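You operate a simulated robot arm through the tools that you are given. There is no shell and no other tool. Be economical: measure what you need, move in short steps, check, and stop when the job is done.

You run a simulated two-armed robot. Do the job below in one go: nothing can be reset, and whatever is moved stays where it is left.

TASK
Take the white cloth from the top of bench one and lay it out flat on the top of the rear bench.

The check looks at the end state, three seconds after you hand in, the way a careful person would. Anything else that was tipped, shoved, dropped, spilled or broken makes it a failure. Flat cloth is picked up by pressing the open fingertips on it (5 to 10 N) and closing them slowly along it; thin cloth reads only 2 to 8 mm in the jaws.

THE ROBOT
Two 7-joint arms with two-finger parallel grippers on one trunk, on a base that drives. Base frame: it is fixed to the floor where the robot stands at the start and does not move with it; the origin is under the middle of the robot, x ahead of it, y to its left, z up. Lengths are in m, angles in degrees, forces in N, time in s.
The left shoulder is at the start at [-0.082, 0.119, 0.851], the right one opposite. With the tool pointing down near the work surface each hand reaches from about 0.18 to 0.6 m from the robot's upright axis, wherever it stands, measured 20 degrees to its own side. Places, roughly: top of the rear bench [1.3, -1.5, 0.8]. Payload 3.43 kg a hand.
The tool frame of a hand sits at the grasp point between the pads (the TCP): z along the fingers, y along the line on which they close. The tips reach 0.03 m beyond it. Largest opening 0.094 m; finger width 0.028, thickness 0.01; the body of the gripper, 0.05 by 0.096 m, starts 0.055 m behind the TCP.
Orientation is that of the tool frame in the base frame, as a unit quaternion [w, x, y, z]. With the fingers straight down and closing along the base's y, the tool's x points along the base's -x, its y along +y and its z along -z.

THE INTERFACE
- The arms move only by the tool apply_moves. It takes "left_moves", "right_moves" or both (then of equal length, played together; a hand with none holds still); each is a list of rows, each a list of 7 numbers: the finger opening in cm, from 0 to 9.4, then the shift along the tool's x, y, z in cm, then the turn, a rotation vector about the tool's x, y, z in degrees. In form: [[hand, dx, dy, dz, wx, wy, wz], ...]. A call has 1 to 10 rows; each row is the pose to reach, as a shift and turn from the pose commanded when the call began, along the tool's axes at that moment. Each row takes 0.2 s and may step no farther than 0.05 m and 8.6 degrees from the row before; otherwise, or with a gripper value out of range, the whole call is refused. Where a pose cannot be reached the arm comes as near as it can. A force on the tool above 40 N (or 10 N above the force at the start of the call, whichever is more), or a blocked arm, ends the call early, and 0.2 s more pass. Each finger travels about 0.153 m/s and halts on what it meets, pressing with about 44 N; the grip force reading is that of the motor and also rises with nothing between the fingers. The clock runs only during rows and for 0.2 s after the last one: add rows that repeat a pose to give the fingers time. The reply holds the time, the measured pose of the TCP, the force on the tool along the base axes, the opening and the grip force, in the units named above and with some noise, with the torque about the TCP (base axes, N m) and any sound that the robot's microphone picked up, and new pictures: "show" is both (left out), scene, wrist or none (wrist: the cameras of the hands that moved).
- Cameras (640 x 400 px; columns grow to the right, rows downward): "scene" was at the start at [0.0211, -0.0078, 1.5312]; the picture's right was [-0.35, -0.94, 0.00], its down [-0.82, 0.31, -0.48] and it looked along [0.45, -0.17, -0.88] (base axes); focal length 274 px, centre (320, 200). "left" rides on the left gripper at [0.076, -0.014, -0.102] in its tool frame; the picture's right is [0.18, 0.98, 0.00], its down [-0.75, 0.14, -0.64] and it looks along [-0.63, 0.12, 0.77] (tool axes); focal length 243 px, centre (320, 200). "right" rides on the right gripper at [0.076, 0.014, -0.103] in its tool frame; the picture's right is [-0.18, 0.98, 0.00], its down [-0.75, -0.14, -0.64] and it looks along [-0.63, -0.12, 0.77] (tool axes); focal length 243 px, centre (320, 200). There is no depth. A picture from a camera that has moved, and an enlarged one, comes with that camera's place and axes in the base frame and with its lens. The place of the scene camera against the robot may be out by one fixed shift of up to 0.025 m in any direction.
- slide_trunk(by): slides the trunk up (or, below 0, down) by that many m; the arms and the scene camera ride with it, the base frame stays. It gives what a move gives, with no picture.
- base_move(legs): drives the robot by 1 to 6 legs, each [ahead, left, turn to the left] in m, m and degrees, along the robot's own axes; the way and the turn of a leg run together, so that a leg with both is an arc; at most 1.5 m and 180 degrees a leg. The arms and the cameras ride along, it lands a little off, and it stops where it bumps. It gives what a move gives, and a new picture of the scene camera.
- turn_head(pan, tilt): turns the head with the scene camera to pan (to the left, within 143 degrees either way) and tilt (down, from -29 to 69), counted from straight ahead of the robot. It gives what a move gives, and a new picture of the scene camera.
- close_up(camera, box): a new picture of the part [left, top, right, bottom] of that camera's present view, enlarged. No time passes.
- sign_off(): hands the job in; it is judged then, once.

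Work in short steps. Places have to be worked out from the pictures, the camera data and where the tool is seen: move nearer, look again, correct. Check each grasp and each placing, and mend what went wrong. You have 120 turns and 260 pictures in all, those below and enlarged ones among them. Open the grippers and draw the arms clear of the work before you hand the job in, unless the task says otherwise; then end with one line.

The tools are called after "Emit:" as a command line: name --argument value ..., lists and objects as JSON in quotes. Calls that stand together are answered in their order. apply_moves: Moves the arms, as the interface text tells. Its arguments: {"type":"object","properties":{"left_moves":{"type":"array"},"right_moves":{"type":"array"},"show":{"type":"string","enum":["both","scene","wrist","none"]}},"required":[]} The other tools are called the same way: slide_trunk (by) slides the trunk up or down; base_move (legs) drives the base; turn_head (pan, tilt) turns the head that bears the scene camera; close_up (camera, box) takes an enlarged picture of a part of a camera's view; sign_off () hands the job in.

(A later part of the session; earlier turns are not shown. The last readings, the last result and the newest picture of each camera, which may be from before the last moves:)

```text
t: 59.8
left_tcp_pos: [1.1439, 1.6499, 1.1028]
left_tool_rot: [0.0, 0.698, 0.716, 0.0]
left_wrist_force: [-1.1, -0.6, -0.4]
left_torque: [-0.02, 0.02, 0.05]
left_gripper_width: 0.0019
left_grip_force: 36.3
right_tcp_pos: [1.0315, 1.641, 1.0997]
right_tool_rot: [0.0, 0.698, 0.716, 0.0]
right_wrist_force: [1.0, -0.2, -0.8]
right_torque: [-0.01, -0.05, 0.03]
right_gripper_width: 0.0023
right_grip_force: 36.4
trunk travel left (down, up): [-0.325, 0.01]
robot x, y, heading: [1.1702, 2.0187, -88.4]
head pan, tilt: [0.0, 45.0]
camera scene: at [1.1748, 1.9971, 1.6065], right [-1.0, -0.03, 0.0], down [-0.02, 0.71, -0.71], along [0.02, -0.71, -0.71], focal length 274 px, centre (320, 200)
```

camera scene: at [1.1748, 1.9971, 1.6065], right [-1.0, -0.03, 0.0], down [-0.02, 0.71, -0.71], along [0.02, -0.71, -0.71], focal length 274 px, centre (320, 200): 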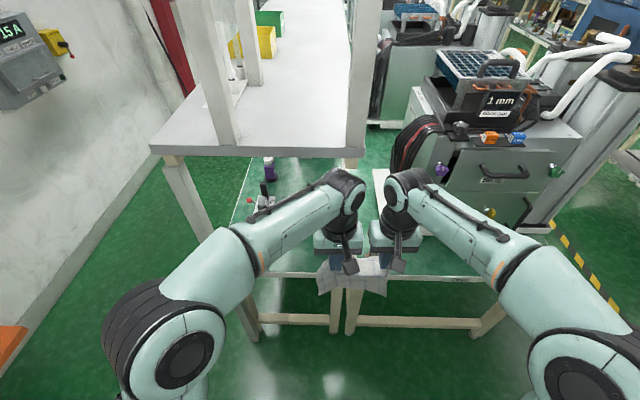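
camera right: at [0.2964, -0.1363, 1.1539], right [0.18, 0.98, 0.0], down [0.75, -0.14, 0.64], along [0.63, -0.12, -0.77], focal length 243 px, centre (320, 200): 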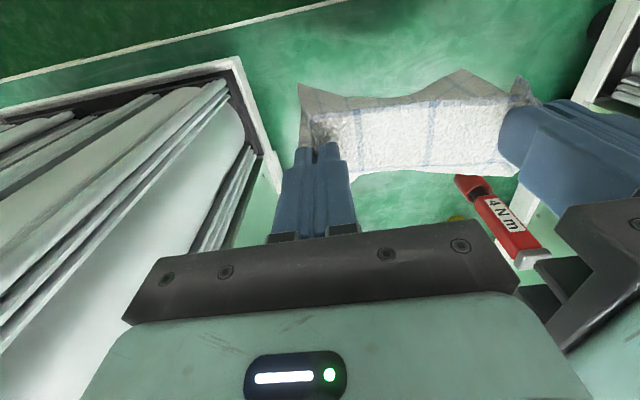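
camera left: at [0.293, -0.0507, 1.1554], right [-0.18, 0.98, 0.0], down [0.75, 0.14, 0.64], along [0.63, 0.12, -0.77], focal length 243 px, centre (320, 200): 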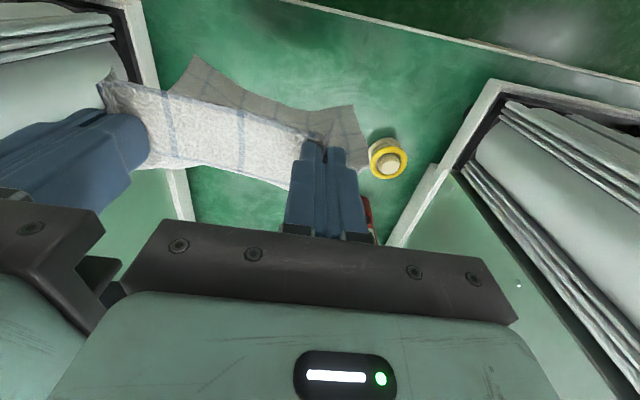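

The white shelf (z≈1.24) hangs over the green rear bench, so I will enter below it with pitched hands. I zoom in on the bench end to find the free area.

Emit:
close_up --camera "scene" --box '[200, 140, 400, 300]'

Emit:
turn_head --pan 25 --tilt 50

Emit:
apply_moves --left_moves '[[0, 0, 0, 0, 0, 0, 0]]' --right_moves '[[0, 0, 0, 0, 0, 0, 0]]' --show "wrist"

```text
2.50 times, centred on (300, 220) of scene
camera zoom: at [1.1748, 1.9971, 1.6065], right [-1.0, -0.03, 0.0], down [-0.02, 0.71, -0.71], along [0.02, -0.71, -0.71], focal length 685 px, centre (370, 150)
```

zoom: 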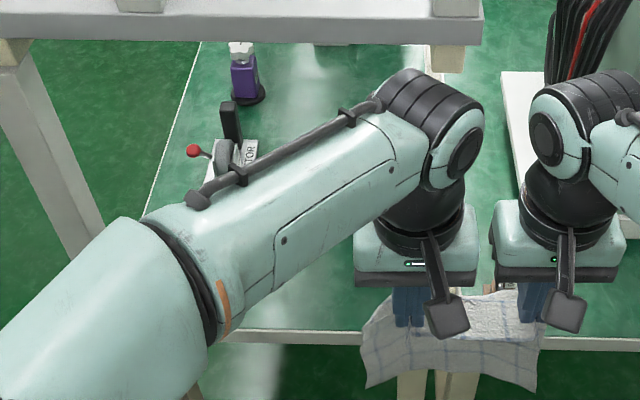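

```text
t: 60.6
left_tcp_pos: [1.1453, 1.6497, 1.1027]
left_tool_rot: [0.0, 0.698, 0.716, 0.0]
left_wrist_force: [-1.5, 0.2, -0.3]
left_torque: [0.01, 0.1, 0.0]
left_gripper_width: 0.0021
left_grip_force: 36.9
right_tcp_pos: [1.032, 1.6415, 1.1011]
right_tool_rot: [-0.001, 0.698, 0.716, 0.0]
right_wrist_force: [1.4, 0.9, 0.1]
right_torque: [0.0, -0.02, 0.04]
right_gripper_width: 0.0019
right_grip_force: 36.9
trunk travel left (down, up): [-0.325, 0.01]
robot x, y, heading: [1.1715, 2.0192, -88.4]
head pan, tilt: [25.0, 50.0]
camera scene: at [1.207, 2.0095, 1.5996], right [-0.9, -0.45, 0.0], down [-0.34, 0.69, -0.64], along [0.29, -0.58, -0.77], focal length 274 px, centre (320, 200)
```

scene: 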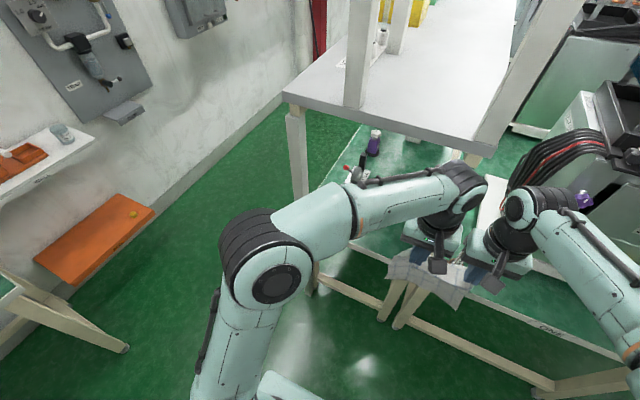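

```text
t: 61.0
left_tcp_pos: [1.1433, 1.6507, 1.1028]
left_tool_rot: [0.0, 0.699, 0.716, 0.0]
left_wrist_force: [-0.3, -0.2, -0.7]
left_torque: [0.0, 0.05, -0.04]
left_gripper_width: 0.0019
left_grip_force: 36.8
right_tcp_pos: [1.0331, 1.6406, 1.1006]
right_tool_rot: [0.0, 0.698, 0.717, 0.0]
right_wrist_force: [1.7, 0.9, -0.2]
right_torque: [0.01, -0.05, 0.06]
right_gripper_width: 0.002
right_grip_force: 36.5
trunk travel left (down, up): [-0.325, 0.01]
robot x, y, heading: [1.1719, 2.0175, -88.7]
head pan, tilt: [25.0, 50.0]
camera right: at [1.0437, 1.7174, 1.204], right [0.99, -0.16, 0.0], down [-0.12, -0.76, 0.64], along [-0.1, -0.63, -0.77], focal length 243 px, centre (320, 200)
camera left: at [1.1269, 1.7254, 1.2053], right [0.98, 0.21, 0.0], down [0.16, -0.75, 0.64], along [0.13, -0.63, -0.77], focal length 243 px, centre (320, 200)
```

right: 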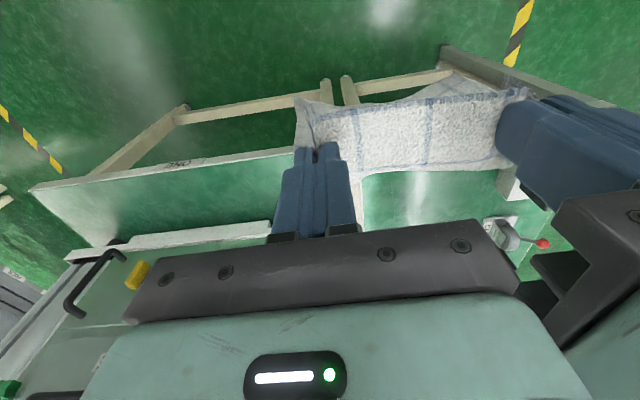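
left: 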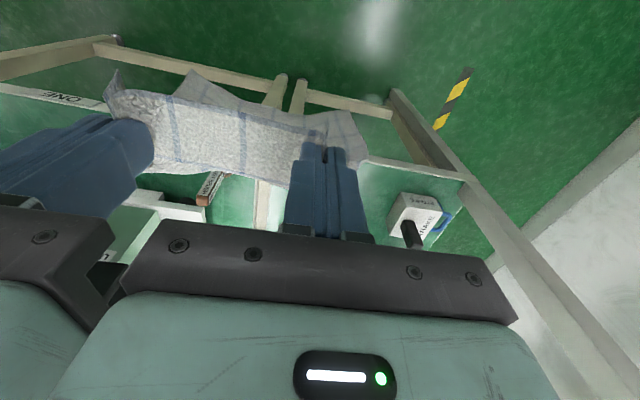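

The rear bench spans x 1.08–1.51 with its end at y≈1.485. A box and a lever start at x≈1.37, so the free strip is about x 1.1–1.35. I'll lower the trunk so hands and forearms fit under the shelf, with the cloth hanging outside the bench end. Then I'll drag it in over the edge.

Emit:
slide_trunk --by -0.2

Emit:
turn_head --pan 10 --tilt 45

```text
t: 63.2
left_tcp_pos: [1.1431, 1.65, 0.9021]
left_tool_rot: [0.0, 0.698, 0.716, 0.0]
left_wrist_force: [-0.8, 0.2, -0.3]
left_torque: [0.01, 0.07, 0.01]
left_gripper_width: 0.0019
left_grip_force: 36.8
right_tcp_pos: [1.0315, 1.6408, 0.9014]
right_tool_rot: [0.0, 0.698, 0.716, 0.0]
right_wrist_force: [1.5, -1.0, -0.2]
right_torque: [-0.01, -0.09, 0.01]
right_gripper_width: 0.0023
right_grip_force: 36.6
trunk travel left (down, up): [-0.125, 0.21]
robot x, y, heading: [1.1699, 2.0186, -88.4]
head pan, tilt: [25.0, 50.0]
```

```text
t: 64.0
left_tcp_pos: [1.1443, 1.6497, 0.9024]
left_tool_rot: [0.0, 0.698, 0.716, 0.0]
left_wrist_force: [-2.5, -0.2, -0.5]
left_torque: [-0.03, 0.08, 0.04]
left_gripper_width: 0.0019
left_grip_force: 36.7
right_tcp_pos: [1.0309, 1.6425, 0.8992]
right_tool_rot: [-0.001, 0.698, 0.716, 0.0]
right_wrist_force: [0.4, 1.0, 0.5]
right_torque: [-0.01, -0.06, 0.04]
right_gripper_width: 0.002
right_grip_force: 36.6
trunk travel left (down, up): [-0.125, 0.21]
robot x, y, heading: [1.1713, 2.0185, -88.6]
head pan, tilt: [10.0, 45.0]
camera scene: at [1.1894, 1.9847, 1.4017], right [-0.98, -0.2, 0.0], down [-0.14, 0.69, -0.71], along [0.14, -0.69, -0.71], focal length 274 px, centre (320, 200)
```

scene: 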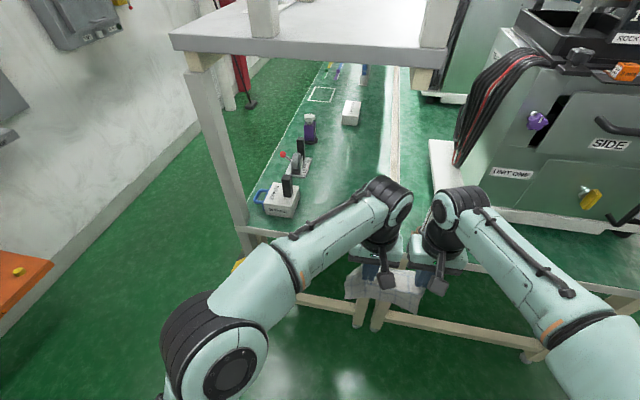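

The free strip is plain: items on the left, seam on the right at about x 1.1. I centre the hands in front of the robot, lower them, then align the base.

Emit:
apply_moves --left_moves '[[0, 0, 2, 1, 0, 0, 0], [0, 0, 4, 2, 0, 0, 0], [0, 0, 6, 4, 0, 0, 0], [0, 0, 8, 6, 0, 0, 0]]' --right_moves '[[0, 0, 2, 1, 0, 0, 0], [0, 0, 4, 2, 0, 0, 0], [0, 0, 6, 4, 0, 0, 0], [0, 0, 8, 6, 0, 0, 0]]' --show "none"

Emit:
base_move --legs '[[0, 0.055, -1.4]]'

```text
t: 65.0
left_tcp_pos: [1.2248, 1.6518, 0.8434]
left_tool_rot: [0.0, 0.698, 0.716, -0.002]
left_wrist_force: [-1.6, 0.1, -0.2]
left_torque: [-0.01, 0.09, 0.01]
left_gripper_width: 0.002
left_grip_force: 36.7
right_tcp_pos: [1.1132, 1.6454, 0.8413]
right_tool_rot: [0.001, 0.698, 0.716, 0.0]
right_wrist_force: [1.8, 0.1, 0.9]
right_torque: [0.02, -0.1, 0.03]
right_gripper_width: 0.0021
right_grip_force: 36.4
trunk travel left (down, up): [-0.125, 0.21]
robot x, y, heading: [1.1708, 2.0199, -88.6]
head pan, tilt: [10.0, 45.0]
```

```text
t: 66.1
left_tcp_pos: [1.2693, 1.6513, 0.8446]
left_tool_rot: [-0.001, 0.707, 0.707, 0.0]
left_wrist_force: [-2.5, 0.3, -0.4]
left_torque: [0.01, 0.08, 0.02]
left_gripper_width: 0.0021
left_grip_force: 36.3
right_tcp_pos: [1.1546, 1.6477, 0.8426]
right_tool_rot: [0.001, 0.707, 0.708, 0.0]
right_wrist_force: [2.3, 0.0, 0.5]
right_torque: [-0.01, -0.08, 0.01]
right_gripper_width: 0.0023
right_grip_force: 36.5
trunk travel left (down, up): [-0.125, 0.21]
robot x, y, heading: [1.2248, 2.0184, -89.9]
head pan, tilt: [10.0, 45.0]
camera scene: at [1.2417, 1.985, 1.4017], right [-0.98, -0.17, 0.0], down [-0.12, 0.7, -0.71], along [0.12, -0.7, -0.71], focal length 274 px, centre (320, 200)
```

scene: 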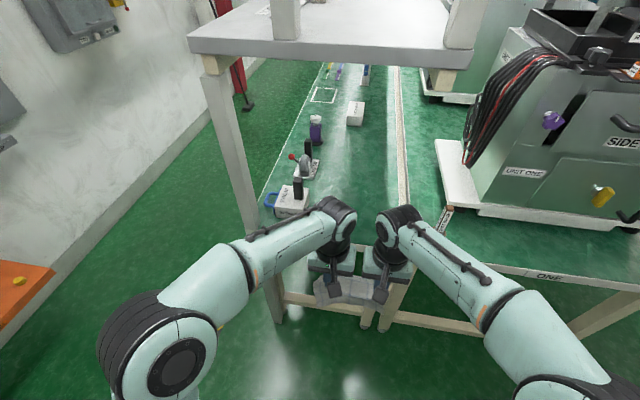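

The hands are centred at x≈1.21, and the strip is free from about 1.08 to 1.38. I drive forward 0.19 m so that the hands come over the bench end with the cloth trailing.

Emit:
base_move --legs '[[0.19, 0, 0]]'

Emit:
apply_moves --left_moves '[[0, 0, 0, 0, 0, 0, 0]]' --right_moves '[[0, 0, 0, 0, 0, 0, 0]]' --show "wrist"

```text
t: 67.7
left_tcp_pos: [1.2665, 1.4627, 0.8439]
left_tool_rot: [0.001, 0.709, 0.705, -0.001]
left_wrist_force: [-2.3, 0.1, -0.5]
left_torque: [0.02, 0.06, 0.02]
left_gripper_width: 0.0022
left_grip_force: 35.9
right_tcp_pos: [1.1536, 1.4592, 0.8417]
right_tool_rot: [0.0, 0.708, 0.706, -0.001]
right_wrist_force: [2.8, 0.3, -0.3]
right_torque: [0.01, -0.02, 0.05]
right_gripper_width: 0.0019
right_grip_force: 36.9
trunk travel left (down, up): [-0.125, 0.21]
robot x, y, heading: [1.2249, 1.8314, -90.1]
head pan, tilt: [10.0, 45.0]
camera scene: at [1.2408, 1.7952, 1.4017], right [-0.99, -0.17, 0.0], down [-0.12, 0.7, -0.71], along [0.12, -0.7, -0.71], focal length 274 px, centre (320, 200)
```

scene: 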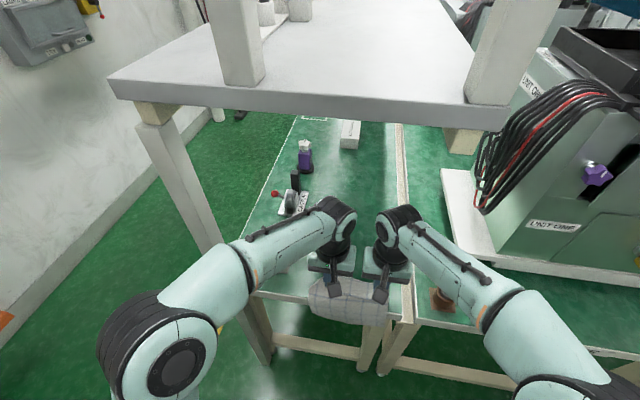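

```text
t: 68.1
left_tcp_pos: [1.2646, 1.4618, 0.8444]
left_tool_rot: [-0.001, 0.708, 0.706, 0.0]
left_wrist_force: [-1.8, 0.4, 0.5]
left_torque: [-0.01, 0.03, 0.04]
left_gripper_width: 0.0018
left_grip_force: 37.3
right_tcp_pos: [1.1531, 1.4581, 0.8432]
right_tool_rot: [0.001, 0.708, 0.707, 0.001]
right_wrist_force: [1.6, -0.2, -0.1]
right_torque: [0.02, -0.05, 0.04]
right_gripper_width: 0.0021
right_grip_force: 36.5
trunk travel left (down, up): [-0.125, 0.21]
robot x, y, heading: [1.2245, 1.8317, -90.5]
head pan, tilt: [10.0, 45.0]
camera right: at [1.1681, 1.5343, 0.9459], right [0.98, -0.19, 0.0], down [-0.14, -0.75, 0.64], along [-0.12, -0.63, -0.77], focal length 243 px, centre (320, 200)
camera left: at [1.2516, 1.5384, 0.9473], right [0.98, 0.18, 0.0], down [0.14, -0.75, 0.64], along [0.11, -0.63, -0.77], focal length 243 px, centre (320, 200)
```

right: 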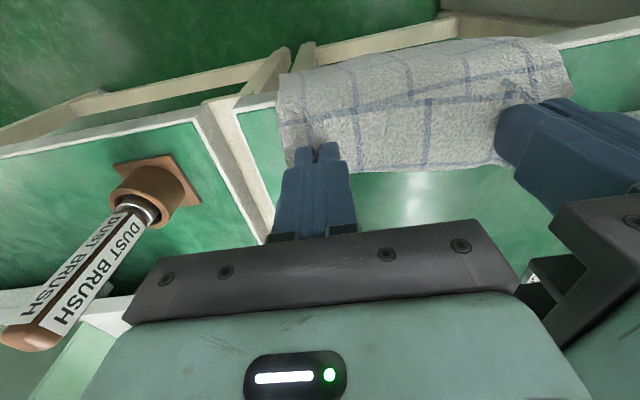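
left: 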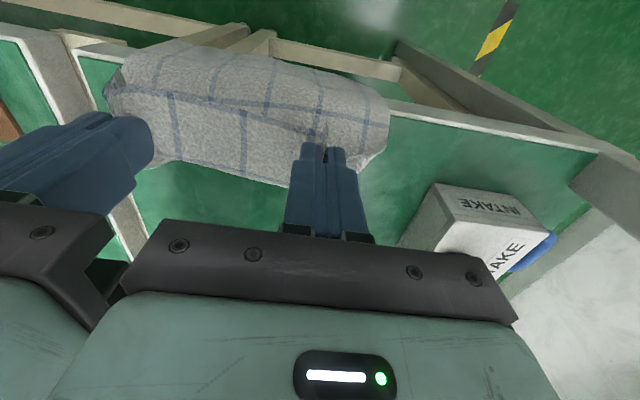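

The cloth trails neatly over the bench end. A dust brush stands on bench one at about (1.0, 1.44) and the shelf post is at about (1.53, 1.49), so wide elbows near the bench would hit something. I back off, raise the shoulders a little, and pitch the hands forward so I can reach in with straighter arms.

Emit:
base_move --legs '[[-0.14, 0, 0.3]]'

Emit:
slide_trunk --by 0.08

Emit:
apply_moves --left_moves '[[0, 0, 0, 1, 0, -8, 0], [0, 0, 0, 2, 0, -16, 0], [0, 0, 0, 3, 0, -24, 0], [0, 0, 0, 4, 0, -32, 0], [0, 0, 0, 5, 0, -40, 0], [0, 0, 0, 5, 0, -45, 0]]' --right_moves '[[0, 0, 0, 1, 0, -8, 0], [0, 0, 0, 2, 0, -16, 0], [0, 0, 0, 3, 0, -24, 0], [0, 0, 0, 4, 0, -32, 0], [0, 0, 0, 5, 0, -40, 0], [0, 0, 0, 5, 0, -45, 0]]'

```text
t: 69.4
left_tcp_pos: [1.2688, 1.5982, 0.8449]
left_tool_rot: [0.0, 0.707, 0.707, -0.001]
left_wrist_force: [-2.1, -0.3, -0.3]
left_torque: [-0.05, 0.07, 0.02]
left_gripper_width: 0.0021
left_grip_force: 36.6
right_tcp_pos: [1.1551, 1.5938, 0.8435]
right_tool_rot: [-0.001, 0.707, 0.707, -0.001]
right_wrist_force: [2.4, -0.6, 0.0]
right_torque: [0.02, -0.06, 0.02]
right_gripper_width: 0.0018
right_grip_force: 37.0
trunk travel left (down, up): [-0.125, 0.21]
robot x, y, heading: [1.2192, 1.9668, -90.0]
head pan, tilt: [10.0, 45.0]
camera scene: at [1.2411, 1.9319, 1.4017], right [-0.98, -0.17, 0.0], down [-0.12, 0.7, -0.71], along [0.12, -0.7, -0.71], focal length 274 px, centre (320, 200)
```

scene: 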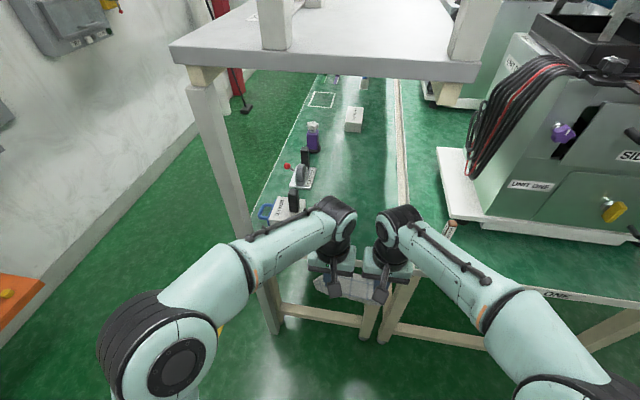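

```text
t: 70.6
left_tcp_pos: [1.2674, 1.597, 0.9237]
left_tool_rot: [-0.001, 0.707, 0.707, 0.0]
left_wrist_force: [-1.5, 0.5, -0.3]
left_torque: [-0.01, 0.06, 0.02]
left_gripper_width: 0.0019
left_grip_force: 36.9
right_tcp_pos: [1.1549, 1.5931, 0.9225]
right_tool_rot: [0.0, 0.707, 0.707, 0.0]
right_wrist_force: [2.0, 0.0, 0.8]
right_torque: [0.01, -0.06, 0.03]
right_gripper_width: 0.002
right_grip_force: 37.0
trunk travel left (down, up): [-0.205, 0.13]
robot x, y, heading: [1.2238, 1.965, -90.2]
head pan, tilt: [10.0, 45.0]
```

```text
t: 72.0
left_tcp_pos: [1.2677, 1.5988, 0.8746]
left_tool_rot: [0.27, 0.654, 0.653, -0.272]
left_wrist_force: [-2.9, 0.5, -0.1]
left_torque: [0.04, 0.06, -0.07]
left_gripper_width: 0.0022
left_grip_force: 36.5
right_tcp_pos: [1.1565, 1.5922, 0.872]
right_tool_rot: [0.271, 0.653, 0.654, -0.27]
right_wrist_force: [1.7, 0.2, 0.3]
right_torque: [-0.01, -0.06, 0.07]
right_gripper_width: 0.002
right_grip_force: 36.7
trunk travel left (down, up): [-0.205, 0.13]
robot x, y, heading: [1.22, 1.9645, -89.8]
head pan, tilt: [10.0, 45.0]
camera scene: at [1.2411, 1.9429, 1.4814], right [-0.98, -0.17, 0.0], down [-0.12, 0.7, -0.71], along [0.12, -0.7, -0.71], focal length 274 px, centre (320, 200)
camera right: at [1.1691, 1.719, 0.8923], right [0.98, -0.13, 0.13], down [-0.14, -0.08, 0.99], along [-0.12, -0.99, -0.1], focal length 243 px, centre (320, 200)
camera left: at [1.2533, 1.7245, 0.8937], right [0.98, 0.13, -0.13], down [0.14, -0.08, 0.99], along [0.12, -0.99, -0.1], focal length 243 px, centre (320, 200)
```

scene: 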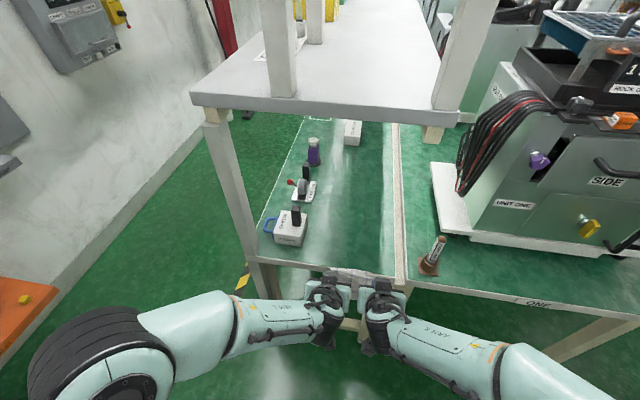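
right: 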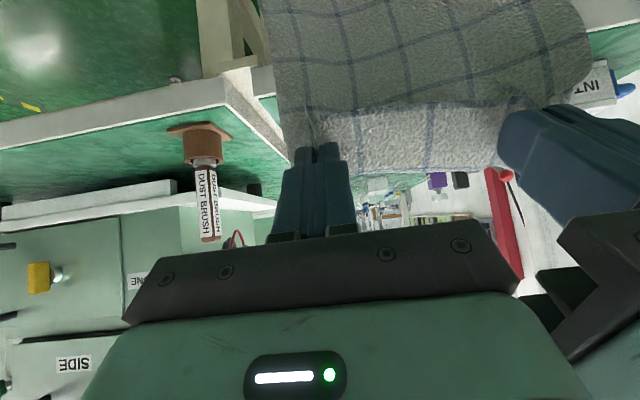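
left: 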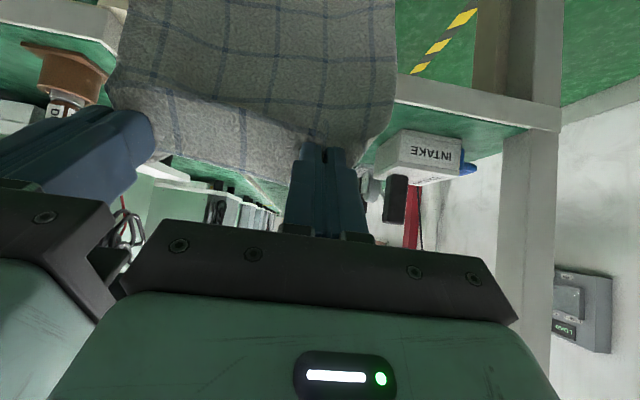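

Arms are now low and level under the shelf. I extend inward 14 cm and check clearance to post and brush.

Emit:
apply_moves --left_moves '[[0, -2.1, 0, 2.8, 0, 0, 0], [0, -4.2, 0, 5.6, 0, 0, 0], [0, -6.4, 0, 8.5, 0, 0, 0], [0, -8.5, 0, 11.3, 0, 0, 0]]' --right_moves '[[0, -2.1, 0, 2.8, 0, 0, 0], [0, -4.2, 0, 5.6, 0, 0, 0], [0, -6.4, 0, 8.5, 0, 0, 0], [0, -8.5, 0, 11.3, 0, 0, 0]]'

```text
t: 73.0
left_tcp_pos: [1.2674, 1.4564, 0.853]
left_tool_rot: [0.27, 0.653, 0.653, -0.271]
left_wrist_force: [-1.0, 0.1, -0.3]
left_torque: [0.02, 0.03, -0.01]
left_gripper_width: 0.002
left_grip_force: 36.8
right_tcp_pos: [1.156, 1.4553, 0.8528]
right_tool_rot: [0.269, 0.654, 0.653, -0.27]
right_wrist_force: [2.2, -0.1, -0.4]
right_torque: [0.02, -0.01, 0.09]
right_gripper_width: 0.0018
right_grip_force: 37.1
trunk travel left (down, up): [-0.205, 0.13]
robot x, y, heading: [1.2224, 1.9682, -90.1]
head pan, tilt: [10.0, 45.0]
camera scene: at [1.2412, 1.9417, 1.4813], right [-0.98, -0.17, 0.0], down [-0.12, 0.7, -0.71], along [0.12, -0.7, -0.71], focal length 274 px, centre (320, 200)
camera right: at [1.1696, 1.5809, 0.8727], right [0.98, -0.13, 0.13], down [-0.14, -0.08, 0.99], along [-0.12, -0.99, -0.1], focal length 243 px, centre (320, 200)
camera left: at [1.2531, 1.5822, 0.8726], right [0.98, 0.13, -0.13], down [0.14, -0.08, 0.99], along [0.12, -0.99, -0.1], focal length 243 px, centre (320, 200)
```

scene: 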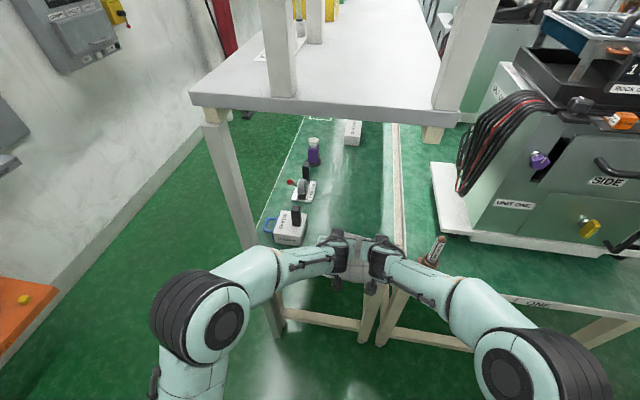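
right: 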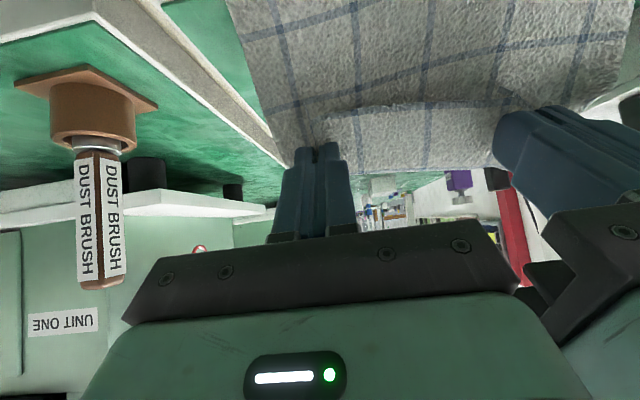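
left: 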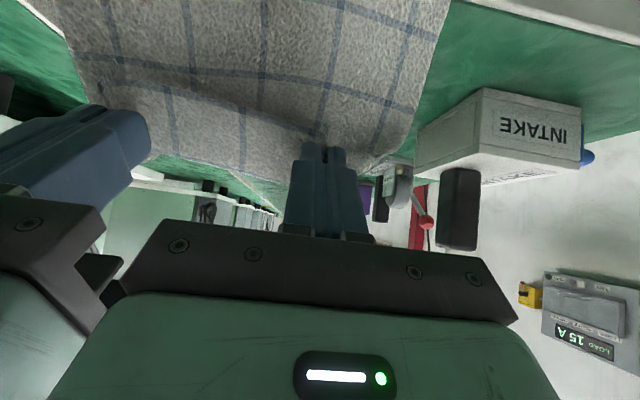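

The brush (1.02, 1.45, top z≈0.89) is the tighter side, with more room towards the post. I shift the base 5 cm to +x while keeping the hands in place.

Emit:
apply_moves --left_moves '[[0, 0, -1.3, 0, 0, 0, 0], [0, 0, -2.5, 0, 0, 0, 0]]' --right_moves '[[0, 0, -1.3, 0, 0, 0, 0], [0, 0, -2.5, 0, 0, 0, 0]]' --show "none"

Emit:
base_move --legs '[[0, 0.05, 0]]'

Emit:
apply_moves --left_moves '[[0, 0, -1.3, 0, 0, 0, 0], [0, 0, -2.5, 0, 0, 0, 0]]' --right_moves '[[0, 0, -1.3, 0, 0, 0, 0], [0, 0, -2.5, 0, 0, 0, 0]]' --show "scene"

```text
t: 73.6
left_tcp_pos: [1.2428, 1.457, 0.8545]
left_tool_rot: [0.27, 0.653, 0.654, -0.27]
left_wrist_force: [-1.4, 0.5, 0.6]
left_torque: [0.0, 0.03, -0.03]
left_gripper_width: 0.0022
left_grip_force: 36.7
right_tcp_pos: [1.1289, 1.4536, 0.8515]
right_tool_rot: [0.271, 0.653, 0.654, -0.27]
right_wrist_force: [2.3, 0.7, -0.3]
right_torque: [0.0, -0.09, 0.07]
right_gripper_width: 0.0021
right_grip_force: 36.6
trunk travel left (down, up): [-0.205, 0.13]
robot x, y, heading: [1.2243, 1.9637, -90.0]
head pan, tilt: [10.0, 45.0]
```

```text
t: 74.7
left_tcp_pos: [1.2929, 1.4576, 0.8539]
left_tool_rot: [0.27, 0.653, 0.653, -0.271]
left_wrist_force: [-1.3, -1.0, -0.6]
left_torque: [0.0, 0.06, -0.01]
left_gripper_width: 0.0021
left_grip_force: 36.6
right_tcp_pos: [1.1807, 1.4552, 0.8521]
right_tool_rot: [0.271, 0.653, 0.653, -0.27]
right_wrist_force: [2.6, 0.5, 0.1]
right_torque: [0.0, -0.04, 0.05]
right_gripper_width: 0.002
right_grip_force: 36.7
trunk travel left (down, up): [-0.205, 0.13]
robot x, y, heading: [1.274, 1.9605, -90.3]
head pan, tilt: [10.0, 45.0]
camera scene: at [1.2916, 1.9428, 1.4814], right [-0.98, -0.17, 0.0], down [-0.12, 0.7, -0.71], along [0.12, -0.7, -0.71], focal length 274 px, centre (320, 200)
```

scene: 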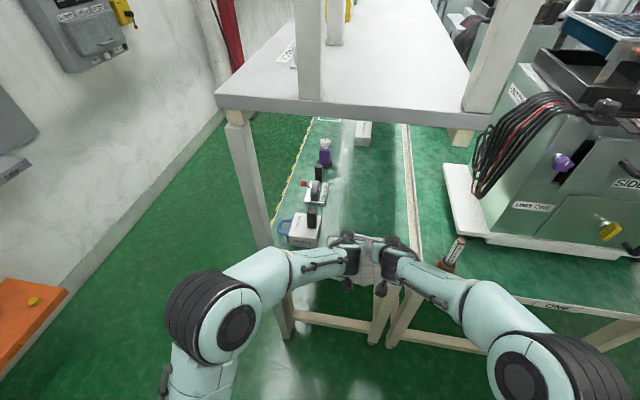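

```text
t: 75.3
left_tcp_pos: [1.2677, 1.4577, 0.8533]
left_tool_rot: [0.27, 0.654, 0.653, -0.271]
left_wrist_force: [-1.3, 0.5, -0.1]
left_torque: [0.04, 0.04, 0.01]
left_gripper_width: 0.0021
left_grip_force: 36.5
right_tcp_pos: [1.1556, 1.4532, 0.8517]
right_tool_rot: [0.27, 0.654, 0.653, -0.271]
right_wrist_force: [1.1, -0.6, -0.8]
right_torque: [0.0, -0.05, 0.07]
right_gripper_width: 0.0018
right_grip_force: 36.4
trunk travel left (down, up): [-0.205, 0.13]
robot x, y, heading: [1.2716, 1.9663, -90.2]
head pan, tilt: [10.0, 45.0]
camera scene: at [1.2908, 1.9428, 1.4814], right [-0.98, -0.17, 0.0], down [-0.12, 0.7, -0.71], along [0.12, -0.7, -0.71], focal length 274 px, centre (320, 200)
```

scene: 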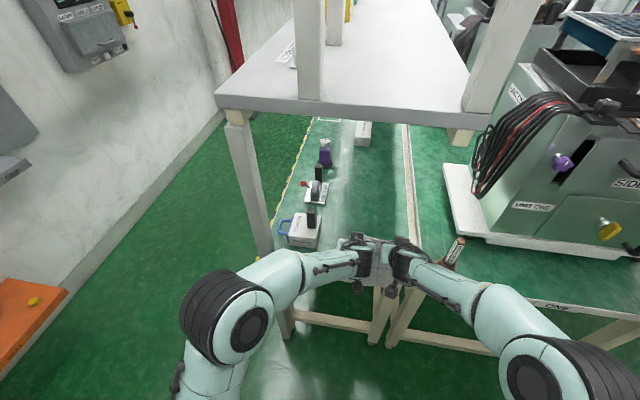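

I extend another 8 cm inward at the same height and check.

Emit:
apply_moves --left_moves '[[0, -1.4, 0, 1.4, 0, 0, 0], [0, -2.8, 0, 2.8, 0, 0, 0], [0, -4.2, 0, 4.2, 0, 0, 0], [0, -5.66, 0, 5.66, 0, 0, 0]]' --right_moves '[[0, -1.4, 0, 1.4, 0, 0, 0], [0, -2.8, 0, 2.8, 0, 0, 0], [0, -4.2, 0, 4.2, 0, 0, 0], [0, -5.66, 0, 5.66, 0, 0, 0]]'

Emit:
close_up --camera "scene" --box '[180, 140, 520, 352]'

```text
t: 76.3
left_tcp_pos: [1.2666, 1.3765, 0.8547]
left_tool_rot: [0.27, 0.654, 0.653, -0.271]
left_wrist_force: [-1.3, -0.8, -0.3]
left_torque: [0.04, 0.02, -0.02]
left_gripper_width: 0.0022
left_grip_force: 36.7
right_tcp_pos: [1.1536, 1.3725, 0.8529]
right_tool_rot: [0.271, 0.654, 0.653, -0.27]
right_wrist_force: [1.6, -0.9, 0.5]
right_torque: [0.0, 0.0, 0.07]
right_gripper_width: 0.002
right_grip_force: 36.4
trunk travel left (down, up): [-0.205, 0.13]
robot x, y, heading: [1.2722, 1.9667, -90.2]
head pan, tilt: [10.0, 45.0]
camera scene: at [1.291, 1.9421, 1.4813], right [-0.98, -0.17, 0.0], down [-0.12, 0.7, -0.71], along [0.12, -0.7, -0.71], focal length 274 px, centre (320, 200)
camera right: at [1.1679, 1.4987, 0.8726], right [0.98, -0.13, 0.13], down [-0.14, -0.08, 0.99], along [-0.12, -0.99, -0.1], focal length 243 px, centre (320, 200)
camera left: at [1.2518, 1.5025, 0.8741], right [0.98, 0.13, -0.13], down [0.14, -0.08, 0.99], along [0.12, -0.99, -0.1], focal length 243 px, centre (320, 200)
```

scene: 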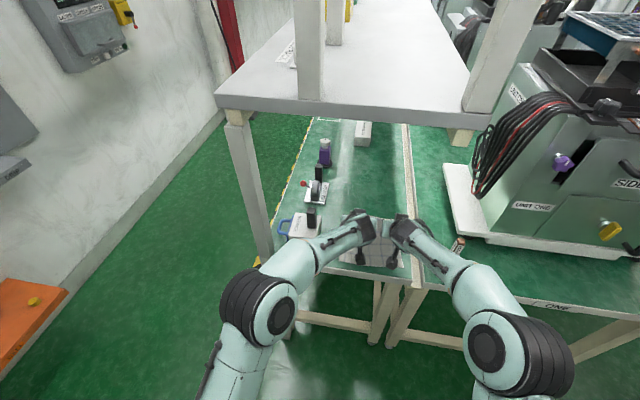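
right: 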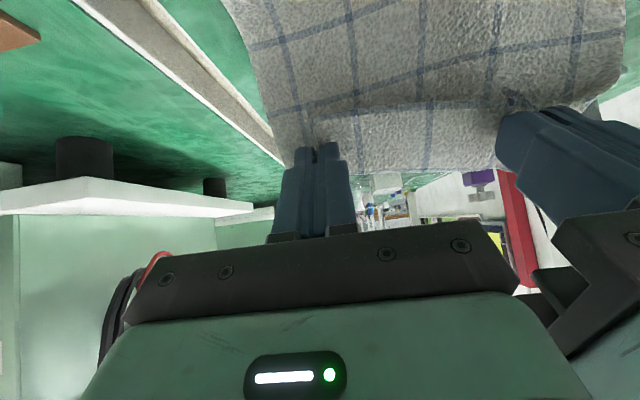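
left: 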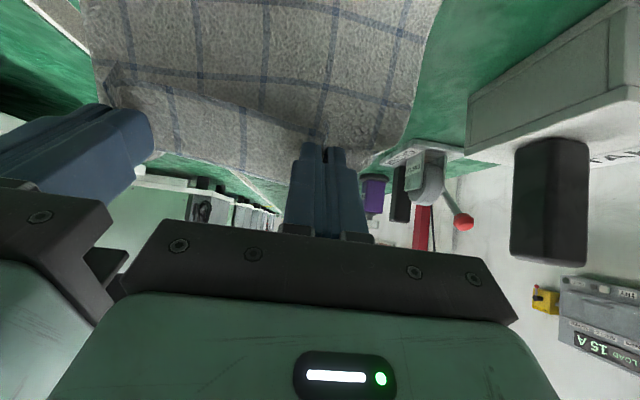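

```text
1.88 times, centred on (350, 246) of scene
camera zoom: at [1.291, 1.9421, 1.4813], right [-0.98, -0.17, 0.0], down [-0.12, 0.7, -0.71], along [0.12, -0.7, -0.71], focal length 516 px, centre (264, 113)
```

zoom: 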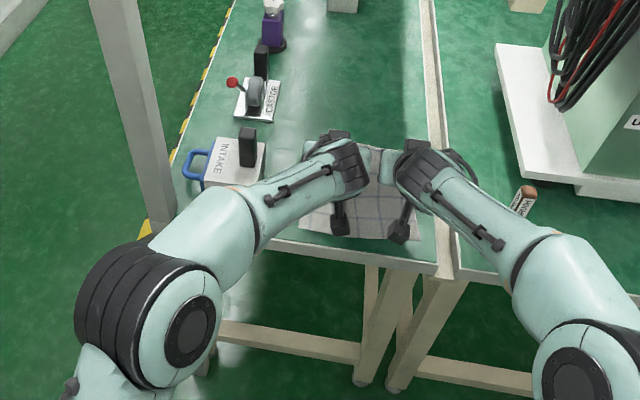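

The cloth tail looks nearly on the bench. I zoom in to see whether it still hangs over the edge.

Emit:
close_up --camera "scene" --box '[320, 200, 440, 300]'

Emit:
turn_head --pan 0 --tilt 62

```text
4.00 times, centred on (380, 250) of scene
camera zoom: at [1.291, 1.9421, 1.4813], right [-0.98, -0.17, 0.0], down [-0.12, 0.7, -0.71], along [0.12, -0.7, -0.71], focal length 1097 px, centre (80, 0)
```

zoom: 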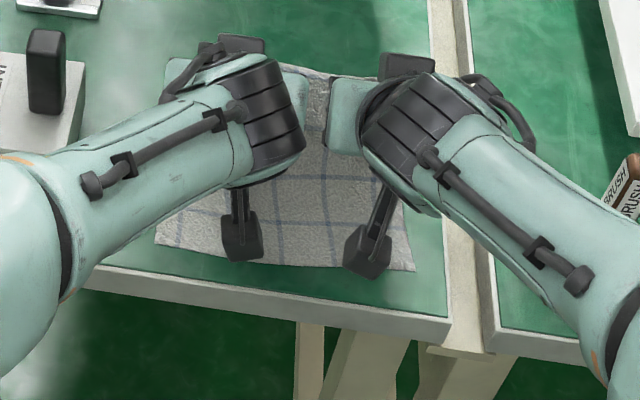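

```text
t: 77.1
left_tcp_pos: [1.2666, 1.3781, 0.8538]
left_tool_rot: [0.27, 0.654, 0.653, -0.272]
left_wrist_force: [-2.6, 0.1, 0.4]
left_torque: [0.0, 0.06, -0.07]
left_gripper_width: 0.0022
left_grip_force: 36.3
right_tcp_pos: [1.1534, 1.3748, 0.8543]
right_tool_rot: [0.27, 0.654, 0.652, -0.27]
right_wrist_force: [1.5, -0.1, -0.4]
right_torque: [0.0, -0.04, 0.07]
right_gripper_width: 0.0019
right_grip_force: 37.3
trunk travel left (down, up): [-0.205, 0.13]
robot x, y, heading: [1.271, 1.9663, -90.1]
head pan, tilt: [0.0, 62.0]
camera scene: at [1.277, 1.9585, 1.4596], right [-1.0, 0.0, 0.0], down [0.0, 0.88, -0.47], along [0.0, -0.47, -0.88], focal length 274 px, centre (320, 200)
```

scene: 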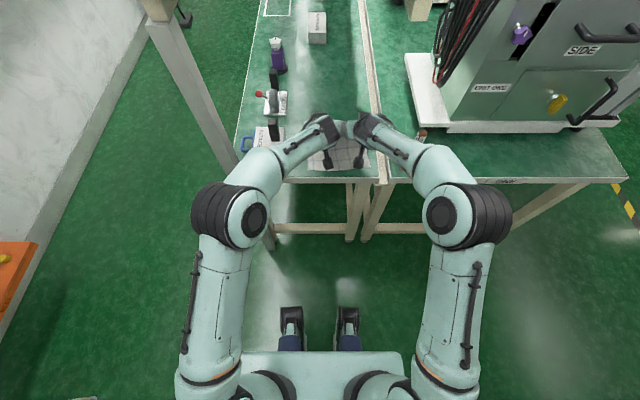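

The whole tail lies on the bench with about 3 cm to spare. To keep the forearms above the brush and the INTAKE handle, I raise the shoulders 8 cm and then lower the hands, moving slightly inward.

Emit:
slide_trunk --by 0.08

Emit:
apply_moves --left_moves '[[0, 1.4, 0, 1.4, 0, 0, 0], [0, 2.8, 0, 2.8, 0, 0, 0], [0, 4.2, 0, 4.2, 0, 0, 0], [0, 5.6, 0, 5.6, 0, 0, 0], [0, 5.4, 0, 8.0, 0, 0, 0]]' --right_moves '[[0, 1.4, 0, 1.4, 0, 0, 0], [0, 2.8, 0, 2.8, 0, 0, 0], [0, 4.2, 0, 4.2, 0, 0, 0], [0, 5.6, 0, 5.6, 0, 0, 0], [0, 5.4, 0, 8.0, 0, 0, 0]]'

Emit:
close_up --camera "scene" --box '[220, 80, 460, 230]'

```text
t: 78.3
left_tcp_pos: [1.2664, 1.3776, 0.9346]
left_tool_rot: [0.27, 0.654, 0.652, -0.272]
left_wrist_force: [-2.1, -0.1, -1.4]
left_torque: [-0.01, 0.07, -0.01]
left_gripper_width: 0.0023
left_grip_force: 36.6
right_tcp_pos: [1.1551, 1.3751, 0.9321]
right_tool_rot: [0.271, 0.654, 0.653, -0.27]
right_wrist_force: [1.2, -0.4, 0.4]
right_torque: [-0.01, -0.03, 0.05]
right_gripper_width: 0.0021
right_grip_force: 36.6
trunk travel left (down, up): [-0.285, 0.05]
robot x, y, heading: [1.272, 1.9617, -89.9]
head pan, tilt: [0.0, 62.0]
```

```text
t: 79.5
left_tcp_pos: [1.2681, 1.358, 0.8395]
left_tool_rot: [0.269, 0.654, 0.652, -0.272]
left_wrist_force: [-2.4, 0.3, -0.9]
left_torque: [0.04, 0.03, -0.03]
left_gripper_width: 0.0019
left_grip_force: 36.3
right_tcp_pos: [1.1558, 1.3518, 0.8372]
right_tool_rot: [0.271, 0.653, 0.654, -0.27]
right_wrist_force: [3.4, 0.2, -0.5]
right_torque: [0.02, -0.07, 0.08]
right_gripper_width: 0.0022
right_grip_force: 36.5
trunk travel left (down, up): [-0.285, 0.05]
robot x, y, heading: [1.2729, 1.9653, -90.1]
head pan, tilt: [0.0, 62.0]
camera scene: at [1.2771, 1.9585, 1.5415], right [-1.0, 0.0, 0.0], down [0.0, 0.88, -0.47], along [0.0, -0.47, -0.88], focal length 274 px, centre (320, 200)
camera right: at [1.1689, 1.4788, 0.857], right [0.98, -0.13, 0.13], down [-0.14, -0.08, 0.99], along [-0.12, -0.99, -0.1], focal length 243 px, centre (320, 200)
camera left: at [1.2534, 1.484, 0.8579], right [0.98, 0.13, -0.13], down [0.14, -0.08, 0.99], along [0.12, -0.99, -0.1], focal length 243 px, centre (320, 200)
```

scene: 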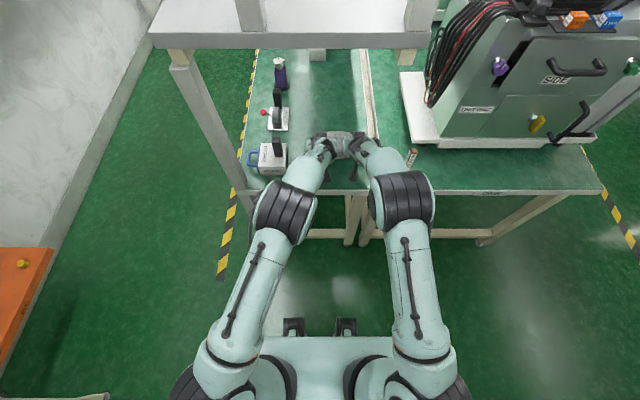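
right: 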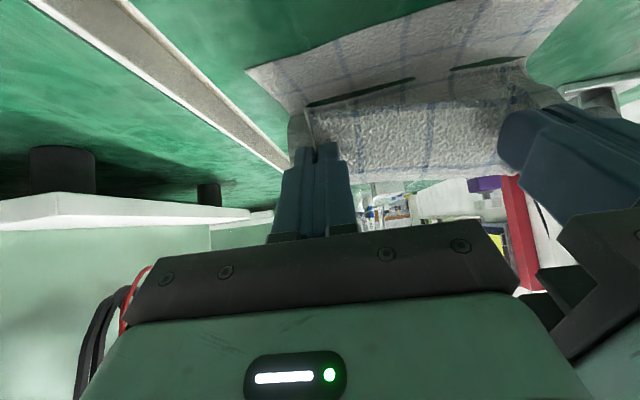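
left: 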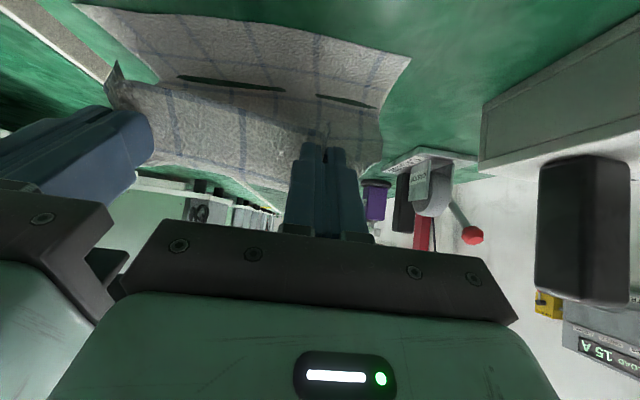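

```text
2.67 times, centred on (340, 155) of scene
camera zoom: at [1.2771, 1.9585, 1.5415], right [-1.0, 0.0, 0.0], down [0.0, 0.88, -0.47], along [0.0, -0.47, -0.88], focal length 731 px, centre (267, 320)
```

zoom: 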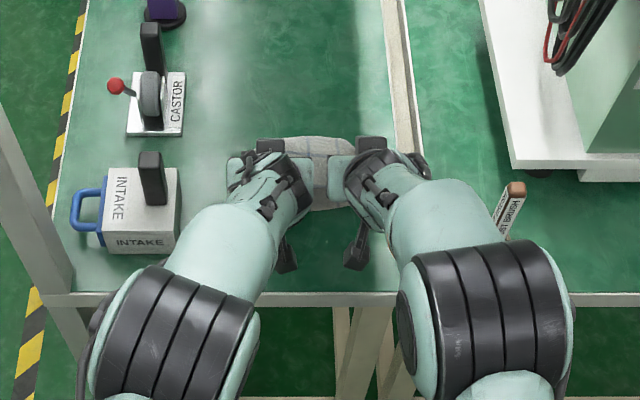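

Raising the trunk pulled the tail in to y≈1.35, so the cloth is slack and folded. The arms are now in a good straight posture. I'll lift, back out so that the cloth hangs outside the edge again, and redo the drag in one low sweep.

Emit:
apply_moves --left_moves '[[0, -0.9, 0, -2.7, 0, 0, 0], [0, -1.8, 0, -5.3, 0, 0, 0], [0, -2.7, 0, -8, 0, 0, 0], [0, -3.5, 0, -10.6, 0, 0, 0]]' --right_moves '[[0, -0.9, 0, -2.7, 0, 0, 0], [0, -1.8, 0, -5.3, 0, 0, 0], [0, -2.7, 0, -8, 0, 0, 0], [0, -3.5, 0, -10.6, 0, 0, 0]]' --show "scene"

Emit:
base_move --legs '[[-0.2, 0, 0]]'

```text
t: 80.5
left_tcp_pos: [1.2678, 1.408, 0.9403]
left_tool_rot: [0.27, 0.654, 0.652, -0.271]
left_wrist_force: [-4.6, 0.8, -0.4]
left_torque: [0.01, 0.07, -0.08]
left_gripper_width: 0.002
left_grip_force: 37.0
right_tcp_pos: [1.1549, 1.407, 0.9388]
right_tool_rot: [0.271, 0.653, 0.653, -0.27]
right_wrist_force: [4.7, -0.1, 0.3]
right_torque: [-0.01, -0.09, 0.16]
right_gripper_width: 0.002
right_grip_force: 36.2
trunk travel left (down, up): [-0.285, 0.05]
robot x, y, heading: [1.2779, 1.9634, -90.1]
head pan, tilt: [0.0, 62.0]
camera scene: at [1.2769, 1.9613, 1.5415], right [-1.0, 0.0, 0.0], down [0.0, 0.88, -0.47], along [0.0, -0.47, -0.88], focal length 274 px, centre (320, 200)
```

scene: 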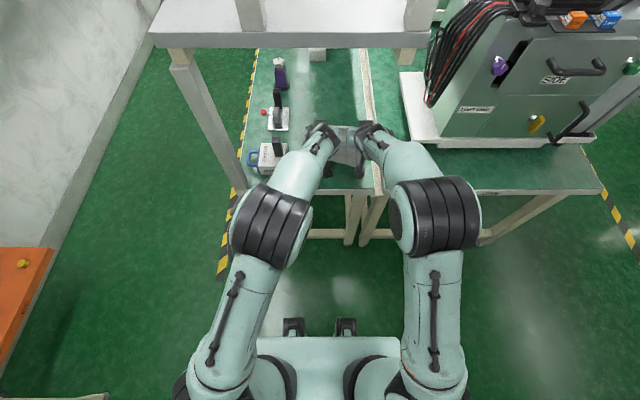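

```text
t: 82.1
left_tcp_pos: [1.2706, 1.6073, 0.9396]
left_tool_rot: [0.271, 0.652, 0.654, -0.271]
left_wrist_force: [-4.6, 0.1, 0.0]
left_torque: [0.03, 0.09, -0.09]
left_gripper_width: 0.0019
left_grip_force: 36.4
right_tcp_pos: [1.1559, 1.607, 0.939]
right_tool_rot: [0.272, 0.652, 0.655, -0.269]
right_wrist_force: [4.4, -0.7, -0.3]
right_torque: [0.02, -0.13, 0.11]
right_gripper_width: 0.0019
right_grip_force: 36.5
trunk travel left (down, up): [-0.285, 0.05]
robot x, y, heading: [1.2748, 2.1679, -89.9]
head pan, tilt: [0.0, 62.0]
camera scene: at [1.2768, 2.1619, 1.5416], right [-1.0, 0.0, 0.0], down [0.0, 0.88, -0.47], along [0.0, -0.47, -0.88], focal length 274 px, centre (320, 200)
```

scene: 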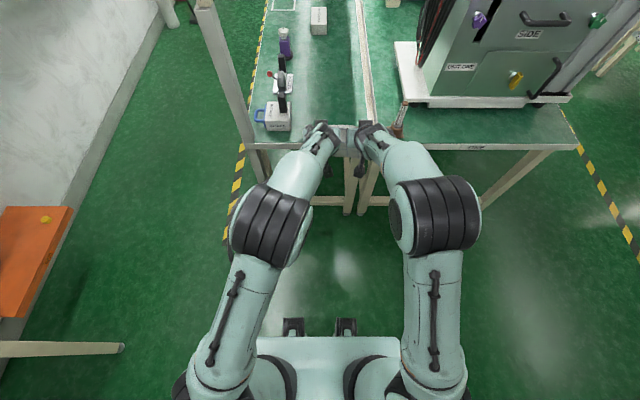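

Outside again. I lower the hands to about 0.845 and check that the cloth hangs outside the edge.

Emit:
apply_moves --left_moves '[[0, 2.2, 0, 2.2, 0, 0, 0], [0, 4.4, 0, 4.4, 0, 0, 0], [0, 6.6, 0, 6.6, 0, 0, 0], [0, 6.6, 0, 6.6, 0, 0, 0]]' --right_moves '[[0, 2.2, 0, 2.2, 0, 0, 0], [0, 4.4, 0, 4.4, 0, 0, 0], [0, 6.6, 0, 6.6, 0, 0, 0], [0, 6.6, 0, 6.6, 0, 0, 0]]'

```text
t: 83.1
left_tcp_pos: [1.2694, 1.6076, 0.8476]
left_tool_rot: [0.271, 0.652, 0.654, -0.272]
left_wrist_force: [-4.3, 1.0, 0.5]
left_torque: [0.03, 0.07, -0.06]
left_gripper_width: 0.0019
left_grip_force: 36.9
right_tcp_pos: [1.1558, 1.61, 0.8462]
right_tool_rot: [0.272, 0.652, 0.655, -0.27]
right_wrist_force: [4.5, -0.3, 0.4]
right_torque: [-0.02, -0.07, 0.15]
right_gripper_width: 0.0021
right_grip_force: 35.8
trunk travel left (down, up): [-0.285, 0.05]
robot x, y, heading: [1.2692, 2.1691, -89.8]
head pan, tilt: [0.0, 62.0]
camera scene: at [1.2769, 2.162, 1.5415], right [-1.0, 0.0, 0.0], down [0.0, 0.88, -0.47], along [0.0, -0.47, -0.88], focal length 274 px, centre (320, 200)
camera right: at [1.1694, 1.7358, 0.8653], right [0.98, -0.12, 0.13], down [-0.14, -0.08, 0.99], along [-0.11, -0.99, -0.09], focal length 243 px, centre (320, 200)
camera left: at [1.2542, 1.7328, 0.8659], right [0.98, 0.13, -0.13], down [0.14, -0.08, 0.99], along [0.12, -0.99, -0.09], focal length 243 px, centre (320, 200)
```

scene: 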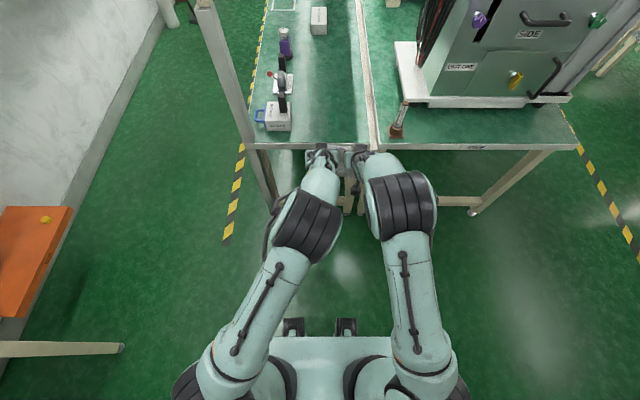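
right: 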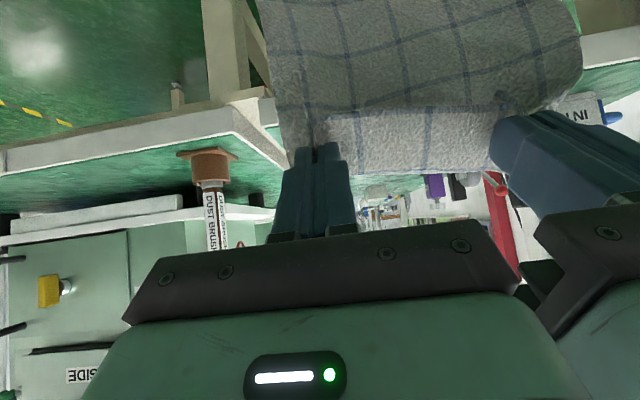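
left: 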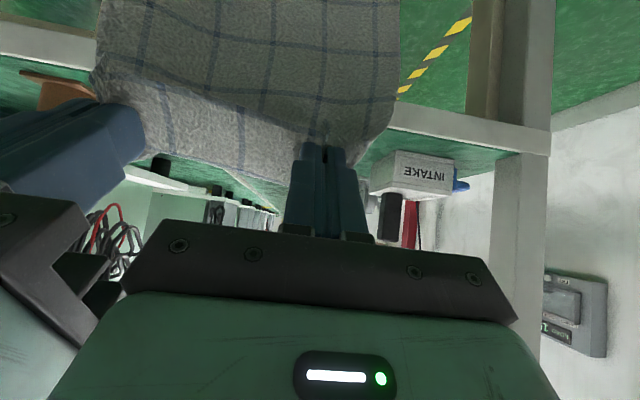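

The cloth hangs cleanly outside. I drive forward 0.2 m, then sweep in low.

Emit:
base_move --legs '[[0.2, 0, -0.2]]'

Emit:
close_up --camera "scene" --box '[220, 80, 460, 230]'

```text
t: 84.6
left_tcp_pos: [1.2696, 1.4138, 0.8466]
left_tool_rot: [0.271, 0.653, 0.654, -0.271]
left_wrist_force: [-5.8, -0.2, -0.2]
left_torque: [0.0, 0.09, -0.11]
left_gripper_width: 0.002
left_grip_force: 36.6
right_tcp_pos: [1.156, 1.4165, 0.8451]
right_tool_rot: [0.272, 0.652, 0.654, -0.27]
right_wrist_force: [5.8, 0.7, 0.1]
right_torque: [-0.01, -0.13, 0.12]
right_gripper_width: 0.0019
right_grip_force: 36.5
trunk travel left (down, up): [-0.285, 0.05]
robot x, y, heading: [1.2733, 1.973, -89.8]
head pan, tilt: [0.0, 62.0]
camera scene: at [1.2774, 1.9681, 1.5414], right [-1.0, 0.0, 0.0], down [0.0, 0.88, -0.47], along [0.0, -0.47, -0.88], focal length 274 px, centre (320, 200)
```

scene: 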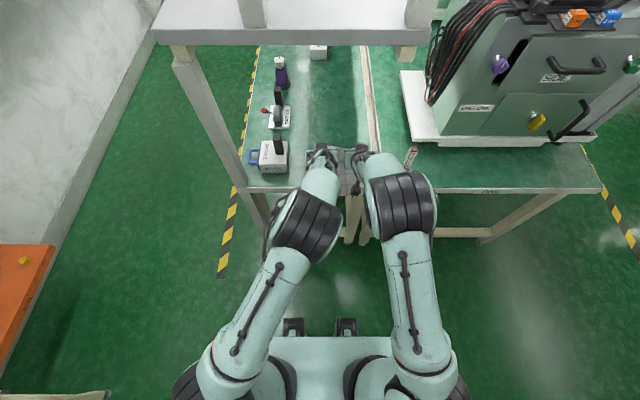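

```text
2.67 times, centred on (340, 155) of scene
camera zoom: at [1.2774, 1.9681, 1.5414], right [-1.0, 0.0, 0.0], down [0.0, 0.88, -0.47], along [0.0, -0.47, -0.88], focal length 731 px, centre (267, 320)
```

zoom: 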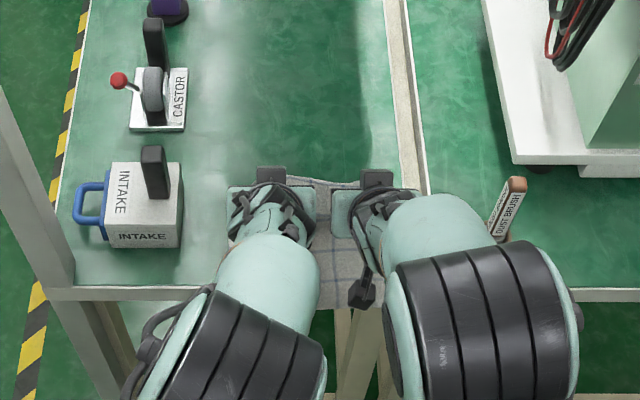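

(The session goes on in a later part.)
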